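You operate a simulated robot arm through the tools that you are given. There is no shell and no other tool.

You run a simulated two-armed robot. Do the job below in one go: nothing can be reset, and whatever is moved stays where it is left.

TASK
Grease the middle of the lever arm, then swing it to its stop and back.
Fine: small flat brush, grease from the orange can, on the bending lever's arm; brush back in the black can; stops and dial stay. Set down upright: small flat brush. A coat counts when it lies all over at full strength: go over it till it gets no stronger.

It is judged by the outcome, as a careful person would: the job done as asked, and still so three seconds after it is handed in. It fails if anything else is knocked over, pushed out of place, dropped, spilled or broken.

THE ROBOT
Two 7-joint arms with two-finger parallel grippers on one trunk that stands fixed in place. Base frame: the origin is at the foot of the trunk, x ahead of it, y to its left, z up. Units: mm, rad, N and s.
The left shoulder is at [34, 182, 1221], the right one opposite. With the tool pointing down near the work surface each hand reaches from about 180 to 700 mm from the base axis, measured 20 degrees to its own side. Payload 3.91 kg a hand.
The tool frame of a hand sits at the grasp point between the pads (the TCP): z along the fingers, y along the line on which they close. The tips reach 30 mm beyond it. The gripper opens to 110 mm. The fingers are 20 mm wide and 10 mm thick; the gripper's body (48 by 112 mm) begins 55 mm behind the TCP.
Orientation is that of the tool frame in the base frame, as [roll, pitch, yaw] about the fixed x, y, z axes, in that order (R = Rz(yaw) Ry(pitch) Rx(roll)). With the fingers straight down and closing along the base's y, the tool's x points along the base's -x, its y along +y and its z along -z.

THE INTERFACE
- The arms move only by the tool arm_command. It takes "left_moves", "right_moves" or both (then of equal length, played together; a hand with none holds still); each is a list of rows, each a list of 7 numbers: the shift along the tool's x, y, z in mm, then the turn, a rotation vector about the tool's x, y, z in rad, then the gripper command, from -1 (shut) to 1 (fully open), values between in proportion. In form: [[dx, dy, dz, rx, ry, rz, hand], ...]. A call has 1 to 20 rows; each row is the pose to reach, as a shift and turn from the pose commanded when the call began, along the tool's axes at that moment. A row lasts 0.2 s, in which the tool goes at most 50 mm and 0.15 rad; a call with a longer step from one row to the next is refused whole, and so is a gripper value outside its range. A pose out of reach is approached as far as the arm can. The call stops where the force on the tool passes 90 N (or 10 N more than at its start, if that is more) or the arm is blocked; 0.2 s more then pass. Each finger travels about 72 mm/s and halts on what it meets, pressing with about 38 N; the grip force reading is that of the motor and also rises with nothing between the fingers. The clock runs only during rows and for 0.2 s after the last one: add rows that repeat a pose to give the fingers time. The reply holds the time, the measured pose of the TCP, the force on the tool along the base axes, the opening and the grip force, in the units named above and with some noise, with the torque about the TCP (base axes, N m) and any sound that the robot's microphone picked up.
- Cameras (640 x 400 px; columns grow to the right, rows downward): "scene" is now at [131.9, 56.2, 1427.4]; the picture's right is [0.62, -0.79, 0.00], its down [-0.39, -0.30, -0.87] and it looks along [0.69, 0.54, -0.49] (base axes); focal length 229 px, centre (320, 200). "left" rides on the left gripper at [72, -17, -103] in its tool frame; the picture's right is [0.23, 0.97, 0.00], its down [-0.76, 0.18, -0.62] and it looks along [-0.61, 0.14, 0.78] (tool axes); focal length 222 px, centre (320, 200). "right" rides on the right gripper at [72, 17, -103] in its tool frame; the picture's right is [-0.23, 0.97, 0.00], its down [-0.76, -0.18, -0.62] and it looks along [-0.61, -0.14, 0.78] (tool axes); focal length 222 px, centre (320, 200). There is no depth. A picture from a camera that has moved, and an enlarged one, comes with that camera's place and axes in the base frame and with its lens.
- grab_frame(camera): a new picture of that camera. It takes no simulated time.
- raise_lower(by): moves the trunk up (or, below 0, down) by that many mm; the arms and the scene camera ride with it, the base frame stays. It gives what a move gives, with no picture.
- pan_tilt(pan, tilt): turns the head with the scene camera to pan (to the left, within 1.396 rad either way) and tilt (down, from -0.506 to 1.204), counted from straight ahead of the robot (the tilt from the chest, where the trunk bows). It gives what a move gives.
- enlarge(camera, box): a new picture of the part [left, top, right, bottom] of that camera's present view, enlarged. It takes no simulated time.
- hand_in(): hands the job in; it is judged then, once.

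Nothing tells you positions but the pictures and the camera data. Unless the task says otherwise, let go and move clear before handing in.

The tools are called after "Call:" as name(argument=value, ...) on one line, values as JSON. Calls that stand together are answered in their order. arm_command: Moves the arms, as the interface text tells. Its arguments: {"type":"object","properties":{"left_moves":{"type":"array"},"right_moves":{"type":"array"}},"required":[]} The other tools are called the same way: raise_lower (by) moves the trunk up or down; pan_tilt (pan, tilt) turns the head that bears the scene camera; grab_frame (camera) takes a picture; enlarge (camera, box) takes an enlarged picture of a part of a camera's view; hand_in () hands the job in.

At the start:

```text
clock: 0.0
left_tool_pos: [220.3, 291.3, 1317.1]
left_tool_rot: [-3.14, 0.001, -3.141]
left_contact_force: [0.4, -1.1, -0.2]
left_torque: [0.02, -0.01, 0.01]
left_opening: 110.0
left_finger_force: 0.0
right_tool_pos: [295.4, 44.0, 1277.2]
right_tool_rot: [3.141, 0.001, -3.139]
right_contact_force: [0.7, -0.8, 0.2]
right_torque: [0.0, 0.02, 0.01]
right_opening: 110.0
right_finger_force: 0.1
trunk travel left (down, up): [-475.0, 39.0]
head pan, tilt (commanded): [0.665, 0.513]
```

scene: 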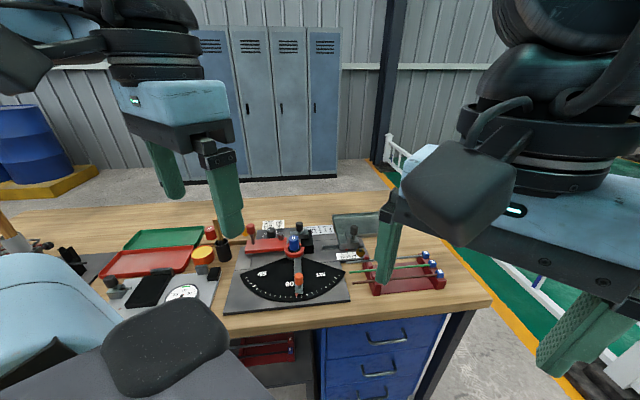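
right: 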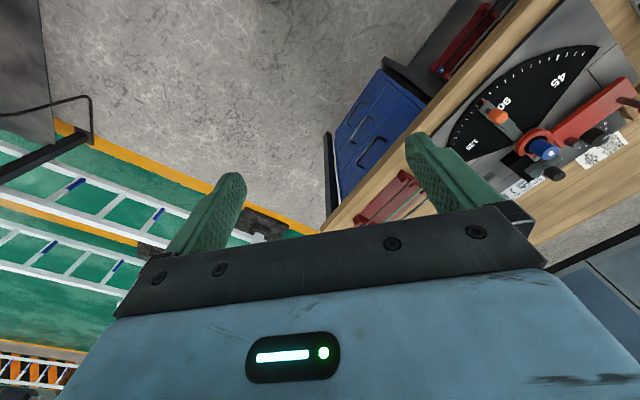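
left: 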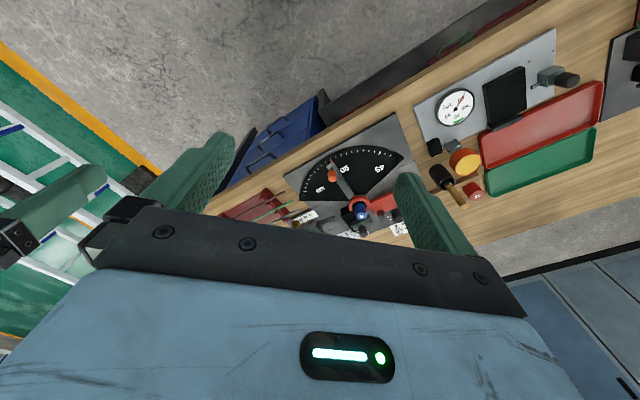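

I see a workbench with a bending lever and angle dial in the middle, and small cans (orange, black, red) to its left with trays behind them. I'll take close-ups first to work out where everything is.

Call:
enlarge(camera="scene", box=[180, 200, 360, 320])

Call:
enlarge(camera="left", box=[280, 60, 520, 240])

Call:
enlarge(camera="scene", box=[0, 200, 240, 320])

Call:
enlarge(camera="right", box=[400, 0, 640, 240])

```text
3.33 times, centred on (270, 260) of scene
camera zoom: at [131.9, 56.2, 1427.4], right [0.62, -0.79, 0.0], down [-0.39, -0.3, -0.87], along [0.69, 0.54, -0.49], focal length 765 px, centre (487, 0)
```

zoom: 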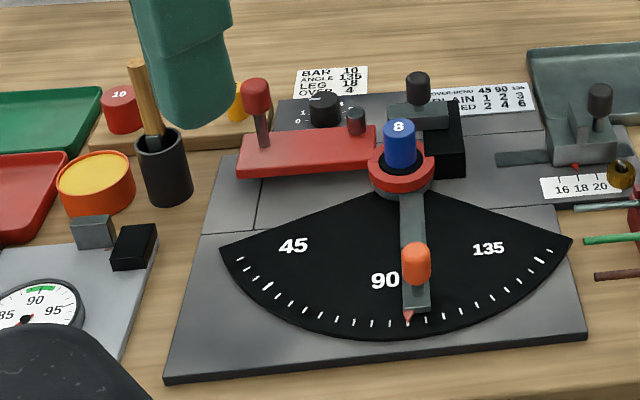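

```text
2.22 times, centred on (400, 150) of left
camera zoom: at [149.4, 274.2, 1421.3], right [-0.23, 0.97, 0.0], down [0.76, 0.18, 0.62], along [0.61, 0.14, -0.78], focal length 494 px, centre (142, 311)
```

zoom: 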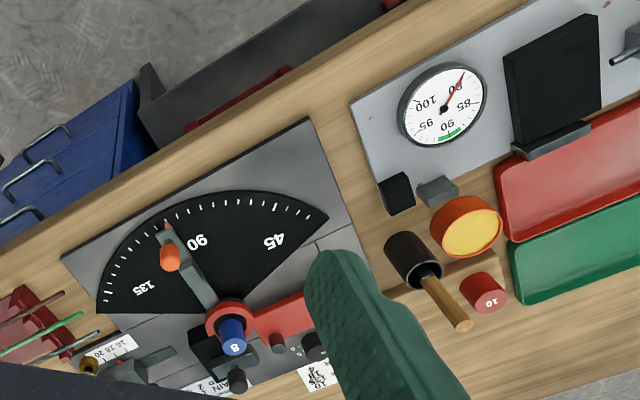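

```text
2.67 times, centred on (120, 260) of scene
camera zoom: at [131.9, 56.2, 1427.4], right [0.62, -0.79, 0.0], down [-0.39, -0.3, -0.87], along [0.69, 0.54, -0.49], focal length 612 px, centre (853, 40)
```

zoom: 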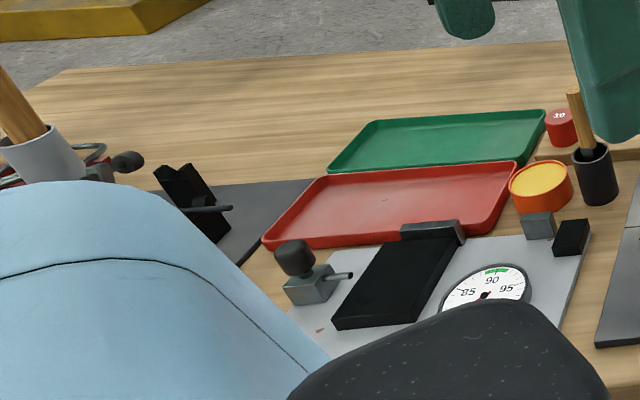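

```text
1.67 times, centred on (520, 120) of right
camera zoom: at [223.5, 60.3, 1380.7], right [0.23, 0.97, 0.0], down [0.76, -0.18, 0.62], along [0.61, -0.14, -0.78], focal length 370 px, centre (-13, 333)
```

zoom: 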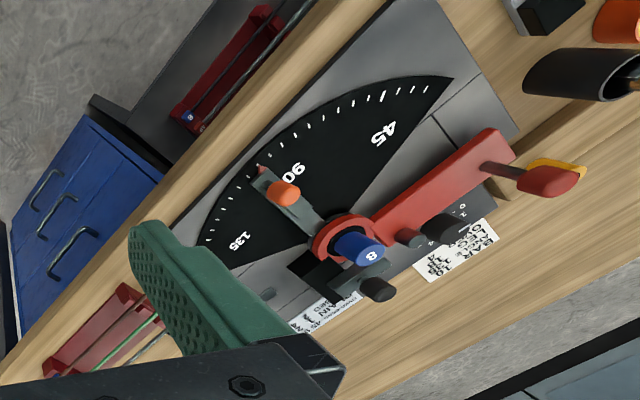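

Rough triangulation puts the black can near (400, 695, 849) and the lever pivot near (550, 500), with the lever tip toward (437, 380). I'll bring the left hand's camera over the bench for a better look.

Call:
arm_command(left_moves=[[-15, 40, 0, 0, 0, -0.12, -1], [-30, 80, 0, 0, 0, -0.24, -1], [-45, 120, 0, 0, 0, -0.36, -1], [-60, 150, 10, 0, 0, -0.48, -1], [-60, 170, 20, 0, 0, -0.5, -1]])

Call:
grab_frame(camera="left")

Call:
grab_frame(camera="scene")

```text
clock: 1.2
left_tool_pos: [278.1, 462.1, 1297.9]
left_tool_rot: [3.14, 0.0, -2.64]
left_contact_force: [-0.1, 0.2, -0.3]
left_torque: [0.03, 0.02, -0.02]
left_opening: 0.0
left_finger_force: 37.9
right_tool_pos: [296.0, 43.7, 1278.7]
right_tool_rot: [-3.142, -0.001, -3.141]
right_contact_force: [-0.4, 0.3, 0.4]
right_torque: [0.0, 0.0, -0.02]
right_opening: 110.0
right_finger_force: 0.0
trunk travel left (down, up): [-475.0, 39.0]
head pan, tilt (commanded): [0.665, 0.513]
```

```text
taken
camera left: at [224.3, 412.6, 1400.6], right [-0.67, 0.75, 0.0], down [0.58, 0.52, 0.62], along [0.46, 0.42, -0.78], focal length 222 px, centre (320, 200)
```

left: 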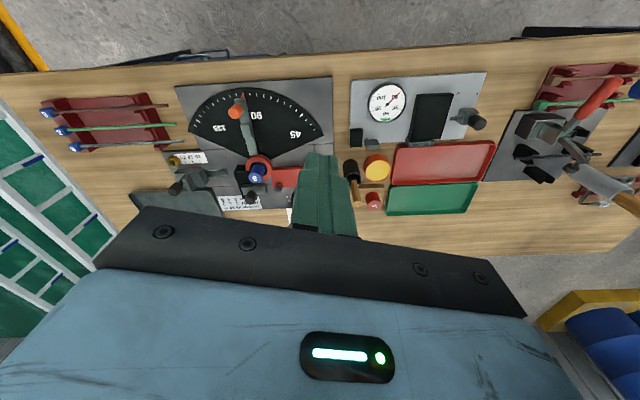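

```text
taken
camera scene: at [131.6, 56.6, 1427.4], right [0.62, -0.79, 0.0], down [-0.39, -0.3, -0.87], along [0.69, 0.54, -0.49], focal length 229 px, centre (320, 200)
```

scene: 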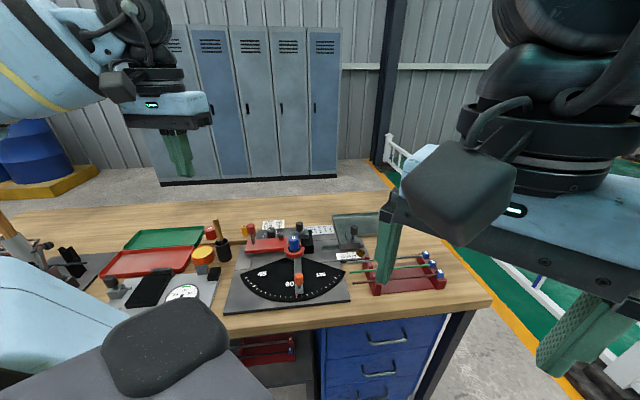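

Call:
enlarge(camera="left", box=[160, 70, 400, 220])

Call:
enlarge(camera="left", box=[320, 130, 420, 220])

Call:
enlarge(camera="scene", box=[180, 200, 280, 300])

Call:
enlarge(camera="scene", box=[220, 210, 370, 320])

Call:
enlarge(camera="left", box=[480, 50, 640, 230])

```text
2.67 times, centred on (280, 145) of left
camera zoom: at [224.3, 412.6, 1400.6], right [-0.67, 0.75, 0.0], down [0.58, 0.52, 0.62], along [0.46, 0.42, -0.78], focal length 592 px, centre (427, 347)
```

zoom: 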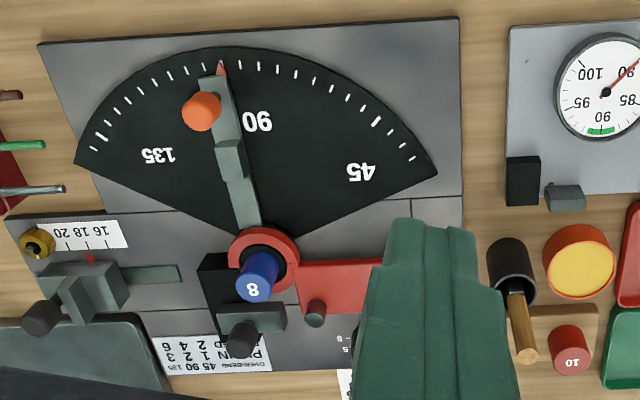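

```text
4.44 times, centred on (370, 175) of left
camera zoom: at [224.3, 412.6, 1400.6], right [-0.67, 0.75, 0.0], down [0.58, 0.52, 0.62], along [0.46, 0.42, -0.78], focal length 987 px, centre (98, 311)
```

zoom: 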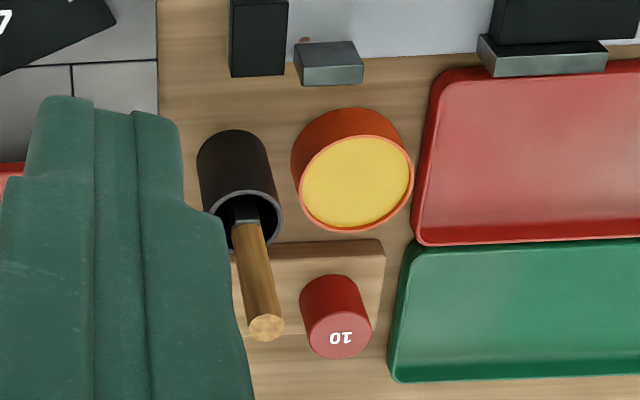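

```text
4.00 times, centred on (230, 250) of scene
camera zoom: at [131.6, 56.6, 1427.4], right [0.62, -0.79, 0.0], down [-0.39, -0.3, -0.87], along [0.69, 0.54, -0.49], focal length 918 px, centre (680, 0)
```

zoom: 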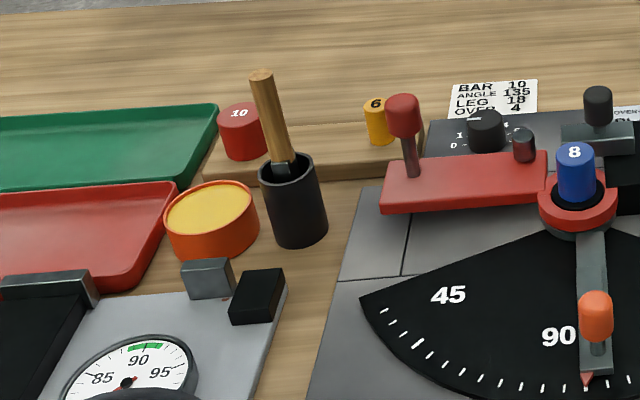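

```text
3.64 times, centred on (295, 265) of scene
camera zoom: at [131.6, 56.6, 1427.4], right [0.62, -0.79, 0.0], down [-0.39, -0.3, -0.87], along [0.69, 0.54, -0.49], focal length 834 px, centre (411, -36)
```

zoom: 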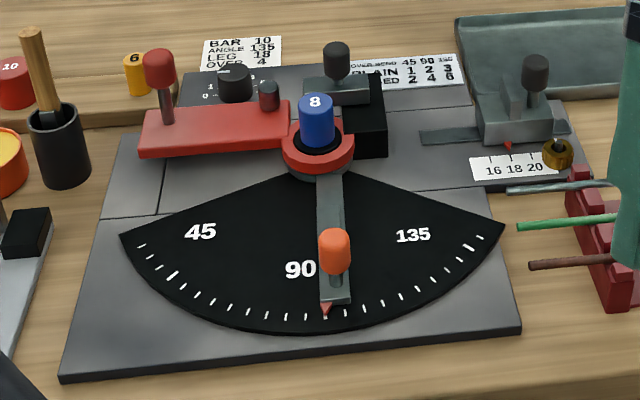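

```text
2.22 times, centred on (560, 140) of left
camera zoom: at [224.3, 412.6, 1400.6], right [-0.67, 0.75, 0.0], down [0.58, 0.52, 0.62], along [0.46, 0.42, -0.78], focal length 494 px, centre (-213, 333)
```

zoom: 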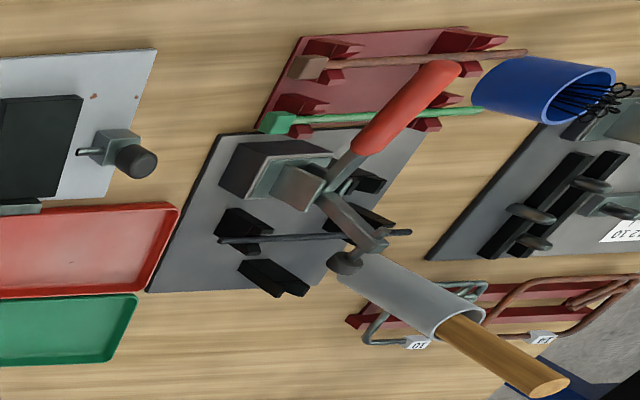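

The brush stands in the black can and leans slightly, with the orange can beside it. The lever arm has something at its middle, so I'll move the left camera lower to see the lever close up.

Call:
arm_command(left_moves=[[-8, -22, 35, 0, 0, 0, -1], [-16, -44, 70, 0, 0, 0, -1], [-24, -66, 105, 0, 0, 0, -1], [-32, -88, 140, 0, 0, 0, -1], [-40, -110, 175, 0, 0, 0, -1], [-47, -130, 210, 0, 0, 0, -1], [-53, -151, 245, 0, 0, 0, -1]])

Call:
grab_frame(camera="left")

Call:
enlarge(camera="left", box=[220, 60, 440, 220])

```text
clock: 2.8
left_tool_pos: [401.6, 351.9, 1052.1]
left_tool_rot: [-3.141, 0.0, -2.641]
left_contact_force: [0.0, -0.4, 0.6]
left_torque: [0.0, 0.01, 0.03]
left_opening: 0.0
left_finger_force: 37.8
right_tool_pos: [296.2, 42.1, 1276.1]
right_tool_rot: [3.14, -0.001, 3.141]
right_contact_force: [0.0, 0.3, 0.0]
right_torque: [0.01, 0.05, 0.0]
right_opening: 110.1
right_finger_force: 0.0
trunk travel left (down, up): [-475.0, 39.0]
head pan, tilt (commanded): [0.665, 0.513]
```

```text
taken
camera left: at [346.5, 303.0, 1154.5], right [-0.67, 0.75, 0.0], down [0.58, 0.52, 0.62], along [0.46, 0.41, -0.78], focal length 222 px, centre (320, 200)
```

left: 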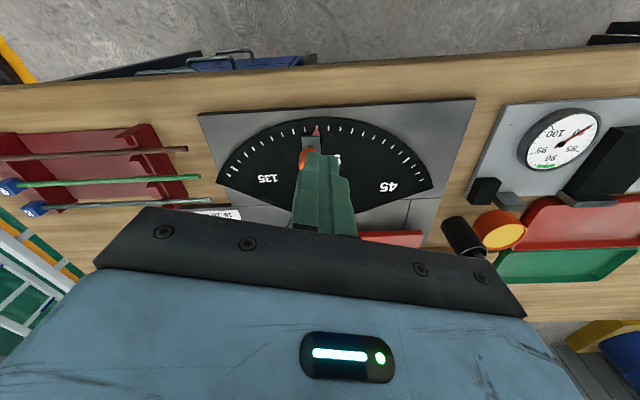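

```text
2.50 times, centred on (330, 140) of left
camera zoom: at [346.5, 303.0, 1154.5], right [-0.67, 0.75, 0.0], down [0.58, 0.52, 0.62], along [0.46, 0.41, -0.78], focal length 555 px, centre (295, 350)
```

zoom: 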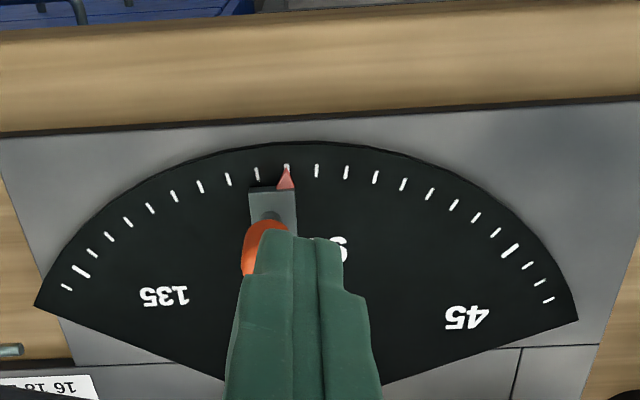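

The closed fingers block the view, so I'll open them and look between them.

Call:
arm_command(left_moves=[[0, 0, 0, 0, 0, 0, 1], [0, 0, 0, 0, 0, 0, 1], [0, 0, 0, 0, 0, 0, 1], [0, 0, 0, 0, 0, 0, 1]])

Call:
enlarge(camera="left", box=[190, 90, 490, 270])

Call:
enlarge(camera="left", box=[260, 110, 400, 230])

```text
clock: 3.8
left_tool_pos: [401.1, 352.8, 1052.4]
left_tool_rot: [3.141, -0.001, -2.642]
left_contact_force: [-0.3, -0.5, -0.6]
left_torque: [0.02, 0.01, 0.01]
left_opening: 110.0
left_finger_force: 0.0
right_tool_pos: [296.1, 42.3, 1277.2]
right_tool_rot: [-3.14, 0.0, -3.141]
right_contact_force: [0.6, 0.3, 0.9]
right_torque: [0.01, 0.03, -0.01]
right_opening: 110.1
right_finger_force: 0.0
trunk travel left (down, up): [-475.0, 39.0]
head pan, tilt (commanded): [0.665, 0.513]
```

```text
2.13 times, centred on (340, 180) of left
camera zoom: at [345.5, 303.6, 1155.4], right [-0.67, 0.75, 0.0], down [0.58, 0.52, 0.62], along [0.46, 0.42, -0.78], focal length 474 px, centre (277, 243)
```

zoom: 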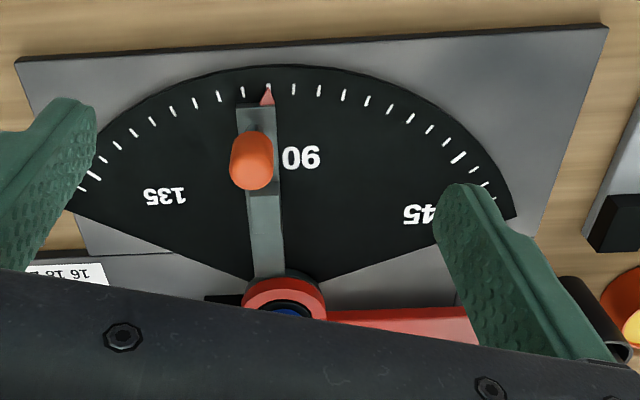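

```text
3.33 times, centred on (330, 170) of left
camera zoom: at [345.5, 303.6, 1155.4], right [-0.67, 0.75, 0.0], down [0.58, 0.52, 0.62], along [0.46, 0.42, -0.78], focal length 740 px, centre (287, 300)
```

zoom: 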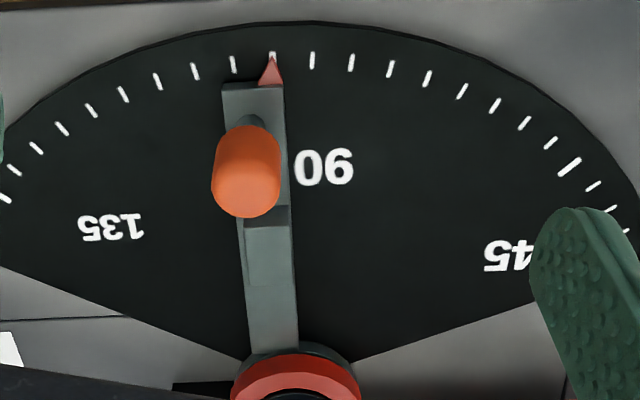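

Call:
arm_command(left_moves=[[10, 40, 0, 0, 0, 0, 1], [20, 80, 0, 0, 0, 0, 1], [28, 120, 0, 0, 0, 0, 1]])

Call:
grab_frame(camera="left")

Call:
enlarge(camera="left", box=[160, 90, 300, 230])

Call:
enlarge(camera="left", box=[340, 110, 500, 230])

```text
clock: 4.6
left_tool_pos: [315.4, 445.8, 1052.0]
left_tool_rot: [3.139, 0.001, -2.645]
left_contact_force: [-0.2, 0.6, 0.6]
left_torque: [-0.01, -0.03, -0.01]
left_opening: 110.1
left_finger_force: 0.0
right_tool_pos: [294.9, 44.1, 1277.7]
right_tool_rot: [-3.141, 0.002, 3.141]
right_contact_force: [-0.5, -0.3, 0.5]
right_torque: [0.02, -0.02, -0.01]
right_opening: 110.0
right_finger_force: 0.1
trunk travel left (down, up): [-475.0, 39.0]
head pan, tilt (commanded): [0.665, 0.513]
```

```text
taken
camera left: at [261.3, 396.3, 1155.7], right [-0.67, 0.75, 0.0], down [0.58, 0.52, 0.62], along [0.47, 0.42, -0.78], focal length 222 px, centre (320, 200)
```

left: 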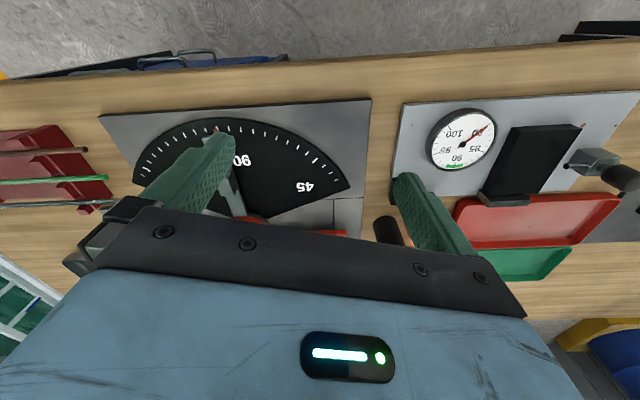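

```text
2.86 times, centred on (230, 160) of left
camera zoom: at [261.3, 396.3, 1155.7], right [-0.67, 0.75, 0.0], down [0.58, 0.52, 0.62], along [0.47, 0.42, -0.78], focal length 635 px, centre (577, 314)
```

zoom: 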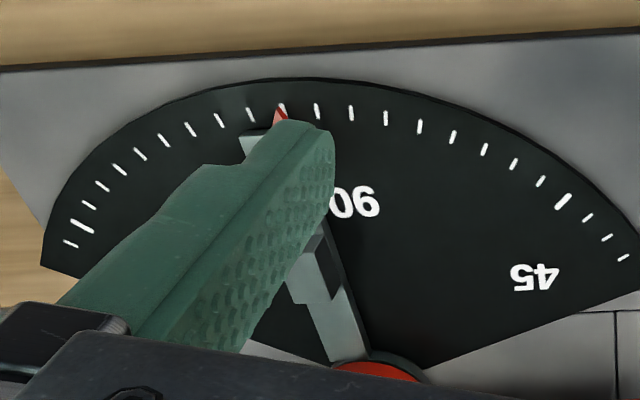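

```text
3.33 times, centred on (420, 170) of left
camera zoom: at [261.3, 396.3, 1155.7], right [-0.67, 0.75, 0.0], down [0.58, 0.52, 0.62], along [0.47, 0.42, -0.78], focal length 740 px, centre (-13, 300)
```

zoom: 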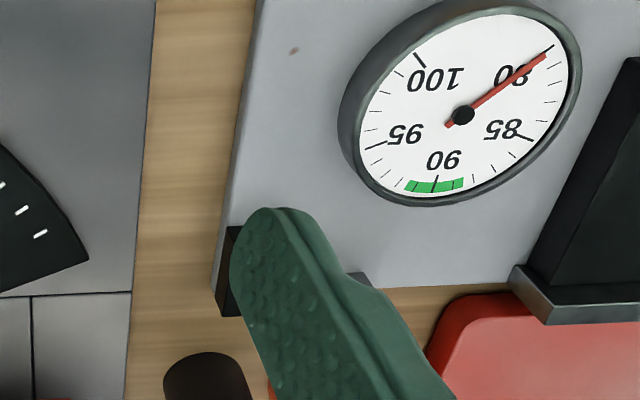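

Call:
enlarge(camera="scene", box=[270, 225, 330, 305])

Call:
enlarge(camera="scene", box=[180, 205, 260, 275])

```text
5.00 times, centred on (300, 265) of scene
camera zoom: at [131.3, 56.3, 1427.6], right [0.62, -0.79, 0.0], down [-0.39, -0.3, -0.87], along [0.69, 0.54, -0.49], focal length 1147 px, centre (420, -125)
```

zoom: 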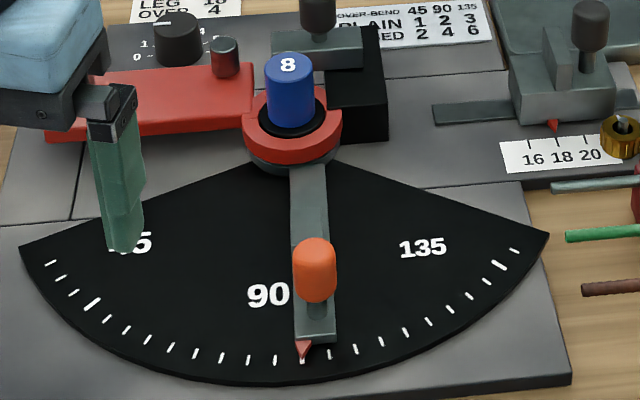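

```text
5.71 times, centred on (220, 240) of scene
camera zoom: at [131.3, 56.3, 1427.6], right [0.62, -0.79, 0.0], down [-0.39, -0.3, -0.87], along [0.69, 0.54, -0.49], focal length 1311 px, centre (891, -29)
```

zoom: 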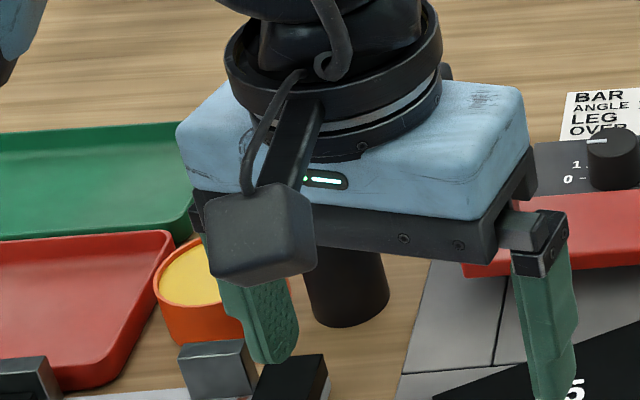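

I still can't tell what is at the middle of the arm. I'll raise the left hand for an unobstructed zoomed view.

Call:
arm_command(left_moves=[[0, 0, -45, 0, 0, 0, 1], [0, -20, -90, 0, 0, 0, 1], [0, -40, -135, 0, 0, 0, 1], [0, -60, -180, 0, 0, 0, 1], [0, -60, -200, 0, 0, 0, 1]])

Call:
grab_frame(camera="left")

```text
clock: 5.8
left_tool_pos: [345.9, 393.0, 1254.0]
left_tool_rot: [-3.141, -0.001, -2.642]
left_contact_force: [0.4, -0.7, 0.6]
left_torque: [-0.03, 0.01, 0.0]
left_opening: 110.0
left_finger_force: 0.0
right_tool_pos: [295.1, 43.7, 1276.5]
right_tool_rot: [-3.141, 0.001, -3.141]
right_contact_force: [-0.2, -0.1, 0.1]
right_torque: [-0.01, -0.01, -0.01]
right_opening: 110.2
right_finger_force: 0.0
trunk travel left (down, up): [-475.0, 39.0]
head pan, tilt (commanded): [0.665, 0.513]
```

```text
taken
camera left: at [291.5, 342.5, 1356.9], right [-0.67, 0.75, 0.0], down [0.58, 0.52, 0.62], along [0.46, 0.41, -0.78], focal length 222 px, centre (320, 200)
```

left: 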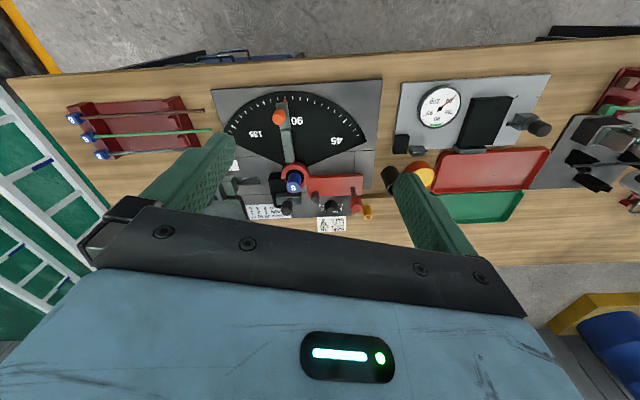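

Call:
enlarge(camera="left", box=[260, 90, 330, 190])

Call:
enlarge(camera="left", box=[210, 80, 410, 220])

Call:
enlarge(camera="scene", box=[180, 205, 260, 275])

```text
4.00 times, centred on (295, 140) of left
camera zoom: at [291.5, 342.5, 1356.9], right [-0.67, 0.75, 0.0], down [0.58, 0.52, 0.62], along [0.46, 0.41, -0.78], focal length 888 px, centre (420, 440)
```

zoom: 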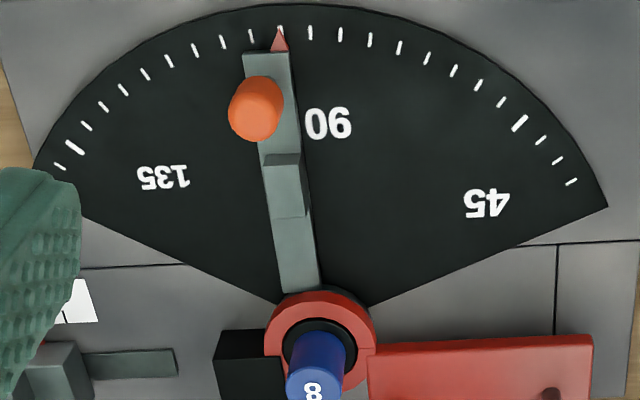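

```text
2.86 times, centred on (310, 150) of left
camera zoom: at [291.5, 342.5, 1356.9], right [-0.67, 0.75, 0.0], down [0.58, 0.52, 0.62], along [0.46, 0.41, -0.78], focal length 635 px, centre (349, 343)
```

zoom: 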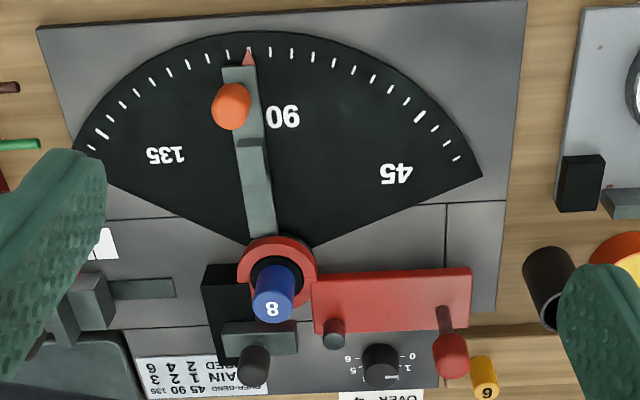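

```text
5.71 times, centred on (220, 240) of scene
camera zoom: at [131.7, 56.6, 1427.4], right [0.62, -0.79, 0.0], down [-0.39, -0.3, -0.87], along [0.69, 0.54, -0.49], focal length 1311 px, centre (891, -29)
```

zoom: 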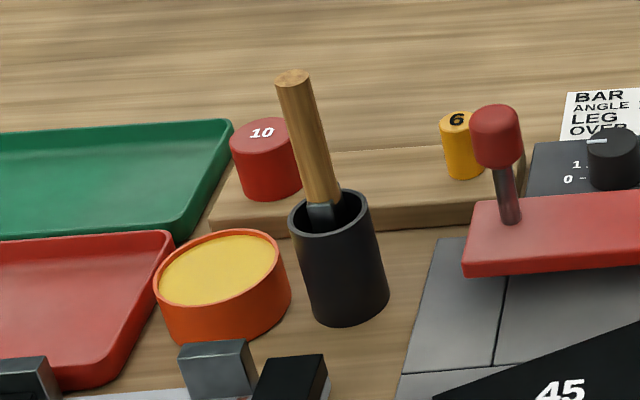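

The lever arm has a small raised block at its middle, about 97 mm from the pivot, with the orange knob further out. The pivot is near (551, 493) and the pointer tip near (426, 369, 879). Next I'll take a closer look at the black can, the brush and the orange can.

Call:
arm_command(left_moves=[[-17, 35, 23, 0, 0, 0, 1], [-35, 70, 47, 0, 0, 0, 1], [-52, 105, 71, 0, 0, 0, 1], [-69, 140, 95, 0, 0, 0, 1], [-87, 175, 119, 0, 0, 0, 1], [-104, 210, 142, 0, 0, 0, 1]])

Call:
grab_frame(camera="left")

Call:
enlarge(camera="left", box=[220, 100, 420, 240])

Call:
enlarge(camera="scene", box=[180, 205, 260, 275])

```text
clock: 7.2
left_tool_pos: [335.9, 630.8, 1113.7]
left_tool_rot: [3.141, -0.001, -2.642]
left_contact_force: [-0.1, 0.2, -0.4]
left_torque: [-0.01, 0.07, -0.02]
left_opening: 109.8
left_finger_force: 0.1
right_tool_pos: [295.0, 44.1, 1277.1]
right_tool_rot: [-3.14, 0.001, -3.141]
right_contact_force: [-0.1, 0.6, 0.3]
right_torque: [-0.03, 0.02, -0.01]
right_opening: 110.0
right_finger_force: 0.0
trunk travel left (down, up): [-475.0, 39.0]
head pan, tilt (commanded): [0.665, 0.513]
```

```text
taken
camera left: at [281.5, 581.4, 1215.2], right [-0.67, 0.75, 0.0], down [0.58, 0.52, 0.62], along [0.46, 0.41, -0.78], focal length 222 px, centre (320, 200)
```

left: 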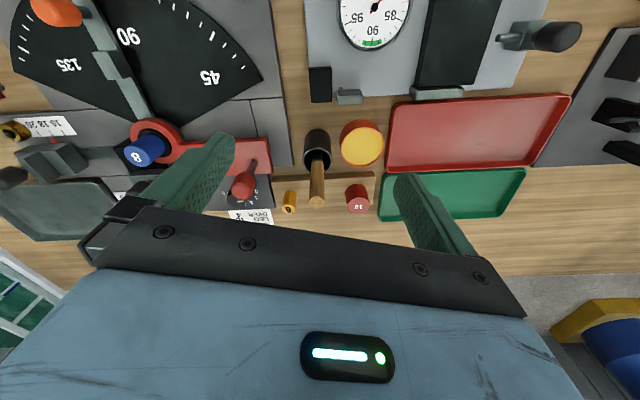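

```text
2.86 times, centred on (320, 170) of left
camera zoom: at [281.5, 581.4, 1215.2], right [-0.67, 0.75, 0.0], down [0.58, 0.52, 0.62], along [0.46, 0.41, -0.78], focal length 635 px, centre (320, 286)
```

zoom: 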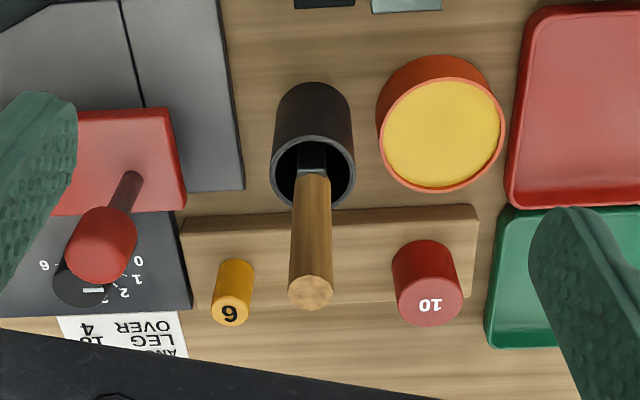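

```text
5.71 times, centred on (220, 240) of scene
camera zoom: at [133.0, 58.0, 1427.1], right [0.62, -0.79, 0.0], down [-0.39, -0.3, -0.87], along [0.69, 0.54, -0.49], focal length 1311 px, centre (891, -29)
```

zoom: 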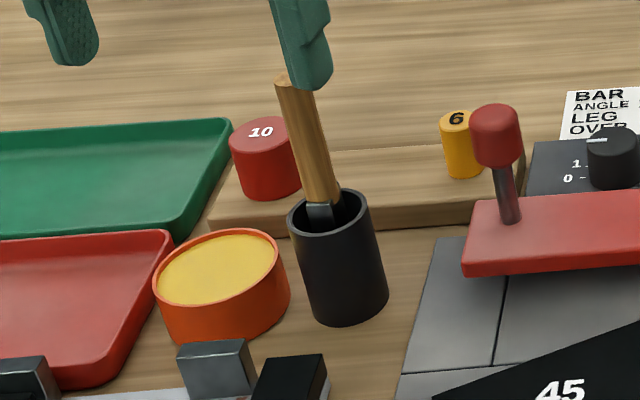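

Call:
enlarge(camera="left", box=[295, 120, 345, 210])

Call:
enlarge(camera="left", box=[300, 125, 335, 165])

Call:
enlarge(camera="scene", box=[205, 230, 240, 270])

```text
4.44 times, centred on (320, 165) of left
camera zoom: at [281.5, 581.4, 1215.2], right [-0.67, 0.75, 0.0], down [0.58, 0.52, 0.62], along [0.46, 0.41, -0.78], focal length 987 px, centre (320, 356)
```

zoom: 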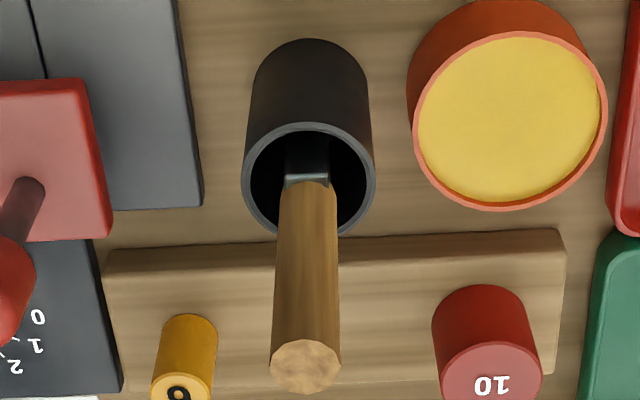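

```text
10.00 times, centred on (318, 145) of left
camera zoom: at [281.5, 581.4, 1215.2], right [-0.67, 0.75, 0.0], down [0.58, 0.52, 0.62], along [0.46, 0.41, -0.78], focal length 2221 px, centre (345, 750)
```

zoom: 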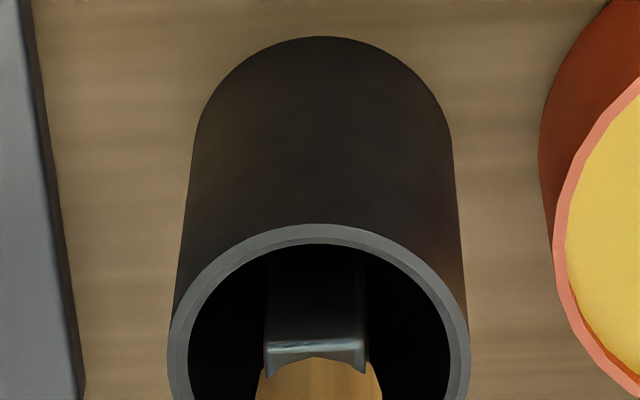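

```text
10.00 times, centred on (222, 250) of scene
camera zoom: at [133.0, 58.0, 1427.1], right [0.62, -0.79, 0.0], down [-0.39, -0.3, -0.87], along [0.69, 0.54, -0.49], focal length 2294 px, centre (1295, -300)
```

zoom: 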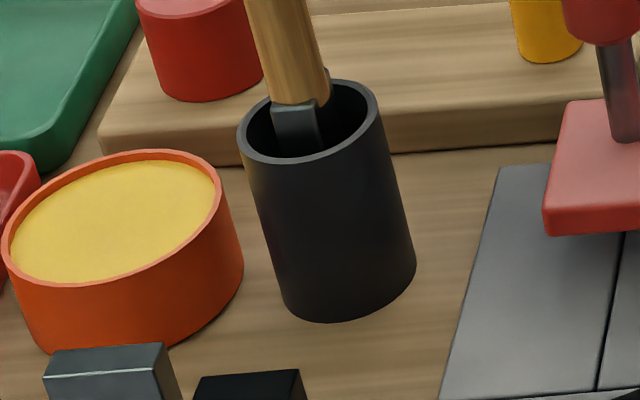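

The brush handle is close to vertical, with its axis near (398.5, 681.5) and its top at z ≈ 1026. The black can's rim is at z ≈ 928, and the orange can is centred near (346, 725). The bench is turned 45°, so I'll line the tool up with it and hover over the handle.

Call:
arm_command(left_moves=[[-27, 5, 5, 0, 0, -0.1, 1], [-54, 10, 9, 0, 0, -0.2, 1], [-79, 14.5, 13, 0, 0, -0.286, 1], [-79, 14.5, 13, 0, 0, -0.286, 1]])

Call:
grab_frame(camera="left")

Call:
grab_frame(camera="scene")

```text
clock: 8.2
left_tool_pos: [399.8, 677.0, 1099.1]
left_tool_rot: [3.141, 0.0, -2.353]
left_contact_force: [0.8, 0.6, -0.2]
left_torque: [0.0, -0.01, 0.0]
left_opening: 110.0
left_finger_force: 0.0
right_tool_pos: [295.4, 44.5, 1277.4]
right_tool_rot: [-3.141, -0.001, 3.141]
right_contact_force: [0.0, -0.3, 0.1]
right_torque: [0.0, 0.02, -0.01]
right_opening: 110.2
right_finger_force: 0.1
trunk travel left (down, up): [-475.0, 39.0]
head pan, tilt (commanded): [0.665, 0.513]
```

```text
taken
camera left: at [361.3, 614.1, 1202.6], right [-0.85, 0.53, 0.0], down [0.41, 0.67, 0.62], along [0.33, 0.53, -0.78], focal length 222 px, centre (320, 200)
```

left: 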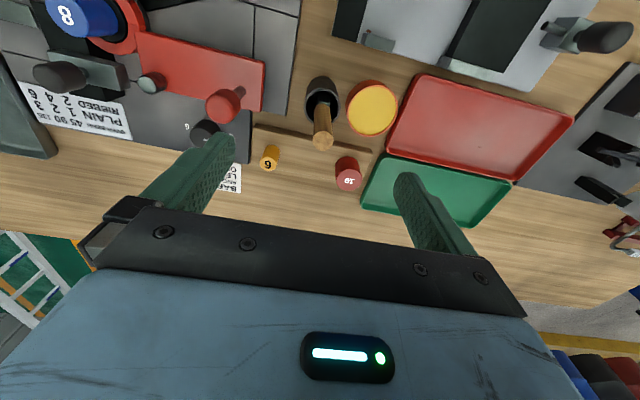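

```text
taken
camera scene: at [131.7, 56.8, 1427.4], right [0.62, -0.79, 0.0], down [-0.39, -0.3, -0.87], along [0.69, 0.54, -0.49], focal length 229 px, centre (320, 200)
```

scene: 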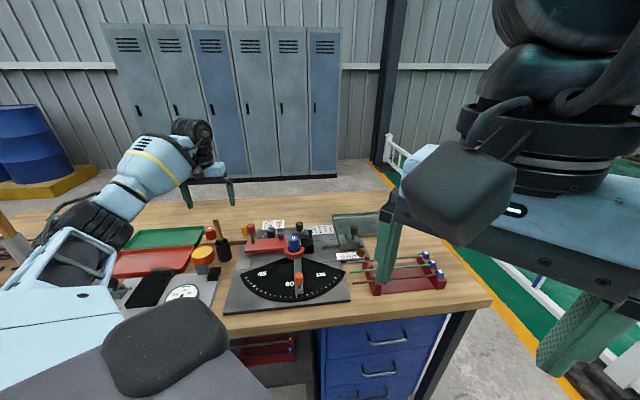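

Call:
enlarge(camera="left", box=[270, 60, 390, 180])

Call:
enlarge(camera="scene", box=[170, 160, 270, 270])

```text
3.33 times, centred on (330, 120) of left
camera zoom: at [361.3, 614.1, 1202.6], right [-0.85, 0.53, 0.0], down [0.41, 0.67, 0.62], along [0.33, 0.53, -0.78], focal length 740 px, centre (287, 467)
```

zoom: 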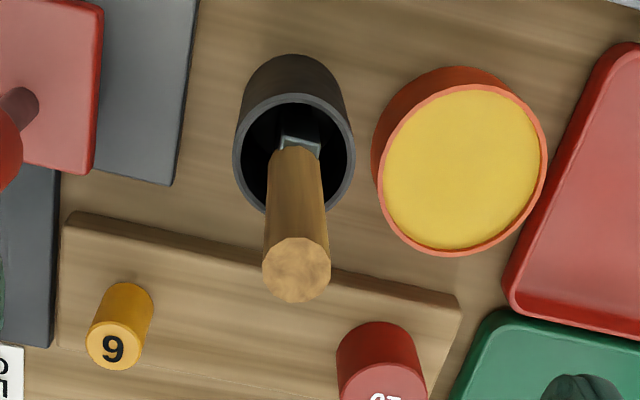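

```text
3.64 times, centred on (220, 215) of scene
camera zoom: at [131.7, 56.8, 1427.4], right [0.62, -0.79, 0.0], down [-0.39, -0.3, -0.87], along [0.69, 0.54, -0.49], focal length 834 px, centre (684, 146)
```

zoom: 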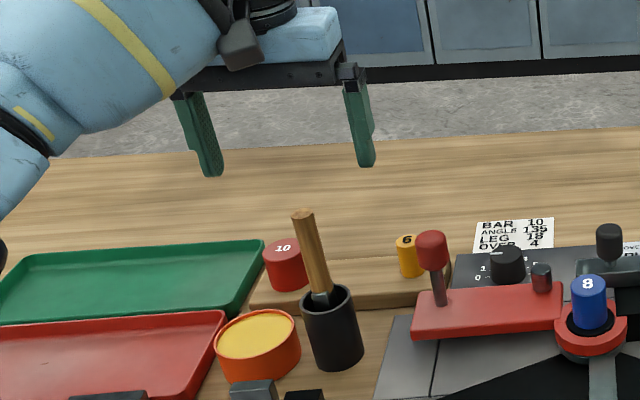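

The view agrees with the estimate, with the handle top at about (399.5, 681.4, 1026). I'll come down around the handle with the fingers open.

Call:
arm_command(left_moves=[[-2.5, 1.9, 25, 0, 0, 0, 1], [-2.5, 1.9, 55, 0, 0, 0, 1], [-2.5, 1.9, 85, 0, 0, 0, 1], [-2.5, 1.9, 112, 0, 0, 0, 1], [-2.5, 1.9, 112, 0, 0, 0, 1]])

Call:
grab_frame(camera="left")

Call:
enlarge(camera="scene", box=[170, 190, 270, 270])

```text
clock: 9.4
left_tool_pos: [400.4, 679.8, 989.1]
left_tool_rot: [3.141, 0.001, -2.355]
left_contact_force: [-0.4, 0.1, 0.8]
left_torque: [-0.02, 0.01, 0.05]
left_opening: 109.9
left_finger_force: 0.1
right_tool_pos: [294.9, 43.8, 1277.4]
right_tool_rot: [-3.141, 0.0, -3.14]
right_contact_force: [-0.5, -0.3, -0.2]
right_torque: [-0.01, 0.01, 0.02]
right_opening: 110.3
right_finger_force: 0.1
trunk travel left (down, up): [-475.0, 39.0]
head pan, tilt (commanded): [0.665, 0.513]
```

```text
taken
camera left: at [361.5, 617.2, 1091.4], right [-0.85, 0.53, 0.0], down [0.41, 0.66, 0.62], along [0.33, 0.53, -0.78], focal length 222 px, centre (320, 200)
```

left: 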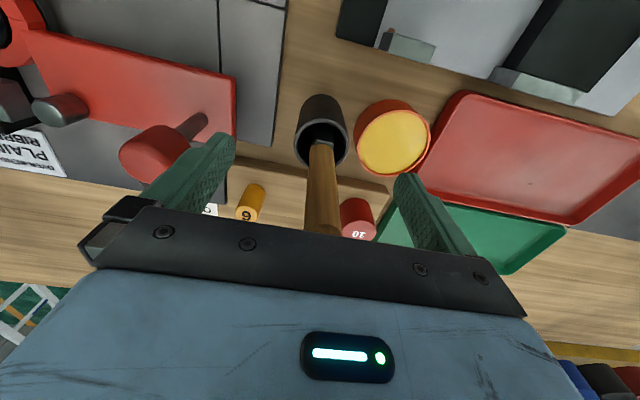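

```text
5.00 times, centred on (220, 230) of scene
camera zoom: at [131.8, 55.9, 1427.4], right [0.62, -0.79, 0.0], down [-0.39, -0.3, -0.87], along [0.69, 0.54, -0.49], focal length 1147 px, centre (820, 50)
```

zoom: 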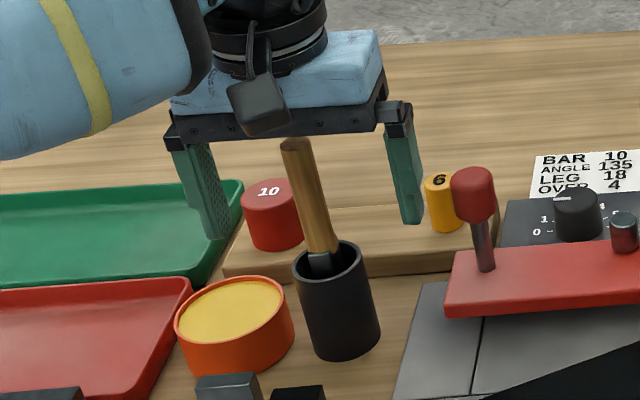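

Call:
arm_command(left_moves=[[0, 0, 0, 0, 0, 0, 0], [0, 0, 0, 0, 0, 0, -0.4], [0, 0, 0, 0, 0, 0, -1], [0, 0, 0, 0, 0, 0, -1], [0, 0, 0, 0, 0, 0, -1], [0, 0, 0, 0, 0, 0, -1]])

Call:
enlarge(camera="left", box=[240, 80, 400, 240])

Call:
enlarge(camera="scene", box=[170, 190, 270, 270])

```text
clock: 10.8
left_tool_pos: [400.8, 680.3, 987.7]
left_tool_rot: [3.139, 0.0, -2.357]
left_contact_force: [0.2, 0.3, -0.4]
left_torque: [0.04, -0.03, -0.03]
left_opening: 17.0
left_finger_force: 38.0
right_tool_pos: [295.1, 44.3, 1276.8]
right_tool_rot: [-3.141, 0.0, -3.141]
right_contact_force: [-0.2, -0.3, 0.2]
right_torque: [-0.01, 0.03, -0.02]
right_opening: 109.9
right_finger_force: 0.1
trunk travel left (down, up): [-475.0, 39.0]
head pan, tilt (commanded): [0.665, 0.513]
```

```text
2.50 times, centred on (320, 160) of left
camera zoom: at [361.6, 617.5, 1091.6], right [-0.85, 0.53, 0.0], down [0.41, 0.66, 0.62], along [0.33, 0.53, -0.78], focal length 555 px, centre (320, 300)
```

zoom: 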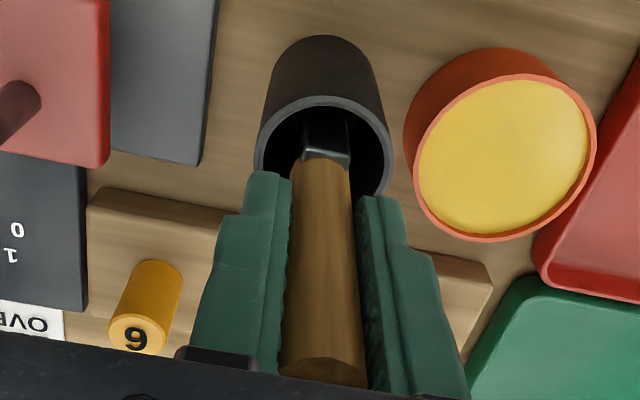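

```text
5.00 times, centred on (220, 230) of scene
camera zoom: at [131.9, 56.2, 1427.4], right [0.62, -0.79, 0.0], down [-0.39, -0.3, -0.87], along [0.69, 0.54, -0.49], focal length 1147 px, centre (820, 50)
```

zoom: 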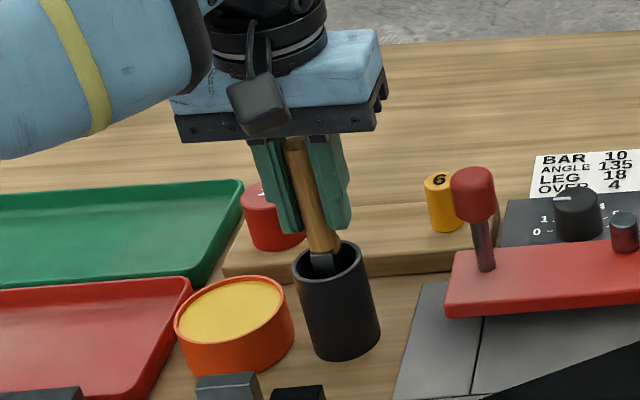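

The brush is gripped, with a 17 mm opening. I'll lift it straight out of the can.

Call:
arm_command(left_moves=[[0, 0, -10, 0, 0, 0, -1], [0, 0, -25, 0, 0, 0, -1], [0, 0, -45, 0, 0, 0, -1], [0, 0, -65, 0, 0, 0, -1], [0, 0, -85, 0, 0, 0, -1], [0, 0, -105, 0, 0, 0, -1]])

Call:
grab_frame(camera="left")

Call:
enlarge(camera="left", box=[240, 80, 400, 240])

Call:
enlarge(camera="scene", box=[160, 150, 280, 270])

```text
clock: 12.2
left_tool_pos: [400.1, 679.9, 1091.1]
left_tool_rot: [-3.141, 0.001, -2.355]
left_contact_force: [0.6, -0.4, -0.4]
left_torque: [-0.04, -0.03, 0.0]
left_opening: 17.4
left_finger_force: 38.1
right_tool_pos: [295.9, 43.6, 1277.9]
right_tool_rot: [-3.141, -0.001, 3.141]
right_contact_force: [-0.7, 0.4, 0.5]
right_torque: [0.02, -0.03, -0.01]
right_opening: 110.0
right_finger_force: 0.0
trunk travel left (down, up): [-475.0, 39.0]
head pan, tilt (commanded): [0.665, 0.513]
```

```text
taken
camera left: at [361.4, 617.5, 1194.7], right [-0.85, 0.53, 0.0], down [0.41, 0.66, 0.62], along [0.33, 0.53, -0.78], focal length 222 px, centre (320, 200)
```

left: 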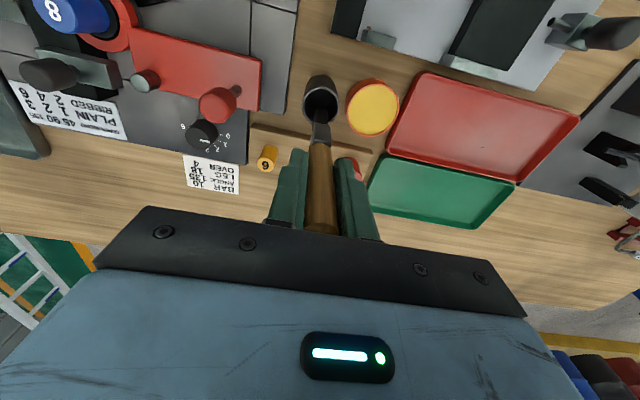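

```text
2.50 times, centred on (320, 160) of left
camera zoom: at [361.4, 617.5, 1194.7], right [-0.85, 0.53, 0.0], down [0.41, 0.66, 0.62], along [0.33, 0.53, -0.78], focal length 555 px, centre (320, 300)
```

zoom: 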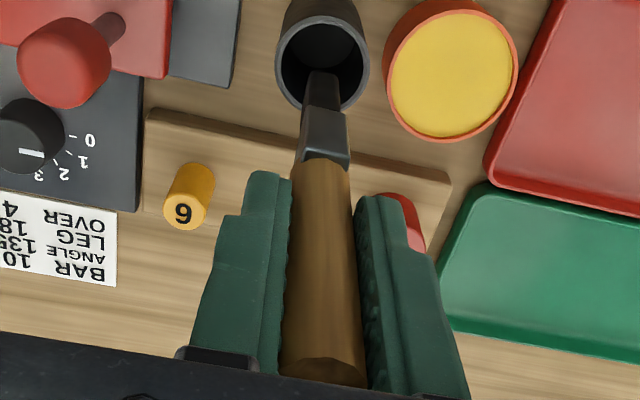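

```text
3.33 times, centred on (220, 210) of scene
camera zoom: at [131.9, 55.9, 1427.4], right [0.62, -0.79, 0.0], down [-0.39, -0.3, -0.87], along [0.69, 0.54, -0.49], focal length 765 px, centre (653, 167)
```

zoom: 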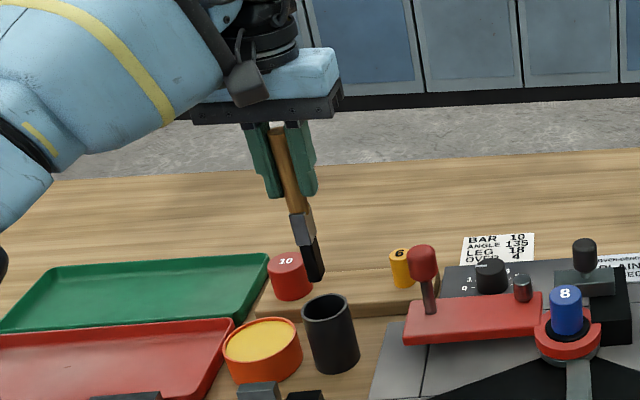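

The brush is out and held upright. I'll measure the bristle tip against the tool before dipping.

Call:
enlarge(camera="scene", box=[185, 180, 235, 260])

Call:
enlarge(camera="left", box=[290, 80, 350, 160])

```text
5.00 times, centred on (210, 220) of scene
camera zoom: at [131.9, 55.9, 1427.4], right [0.62, -0.79, 0.0], down [-0.39, -0.3, -0.87], along [0.69, 0.54, -0.49], focal length 1147 px, centre (870, 100)
```

zoom: 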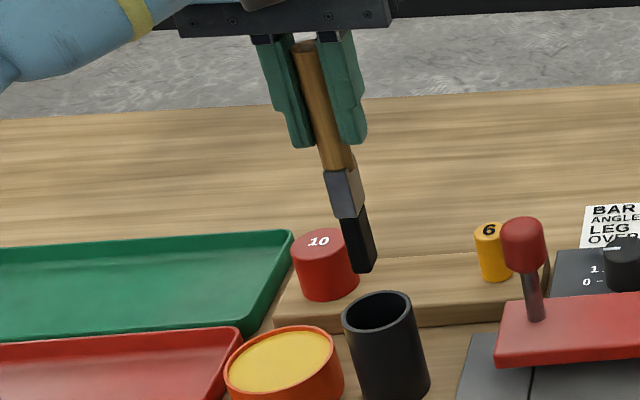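

```text
5.00 times, centred on (320, 120) of left
camera zoom: at [361.4, 617.5, 1194.7], right [-0.85, 0.53, 0.0], down [0.41, 0.66, 0.62], along [0.33, 0.53, -0.78], focal length 1111 px, centre (320, 600)
```

zoom: 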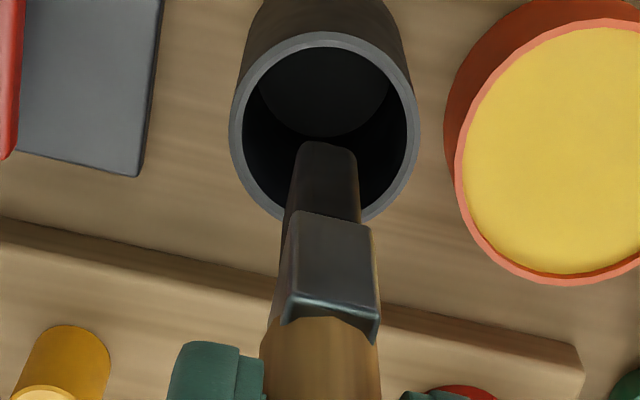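

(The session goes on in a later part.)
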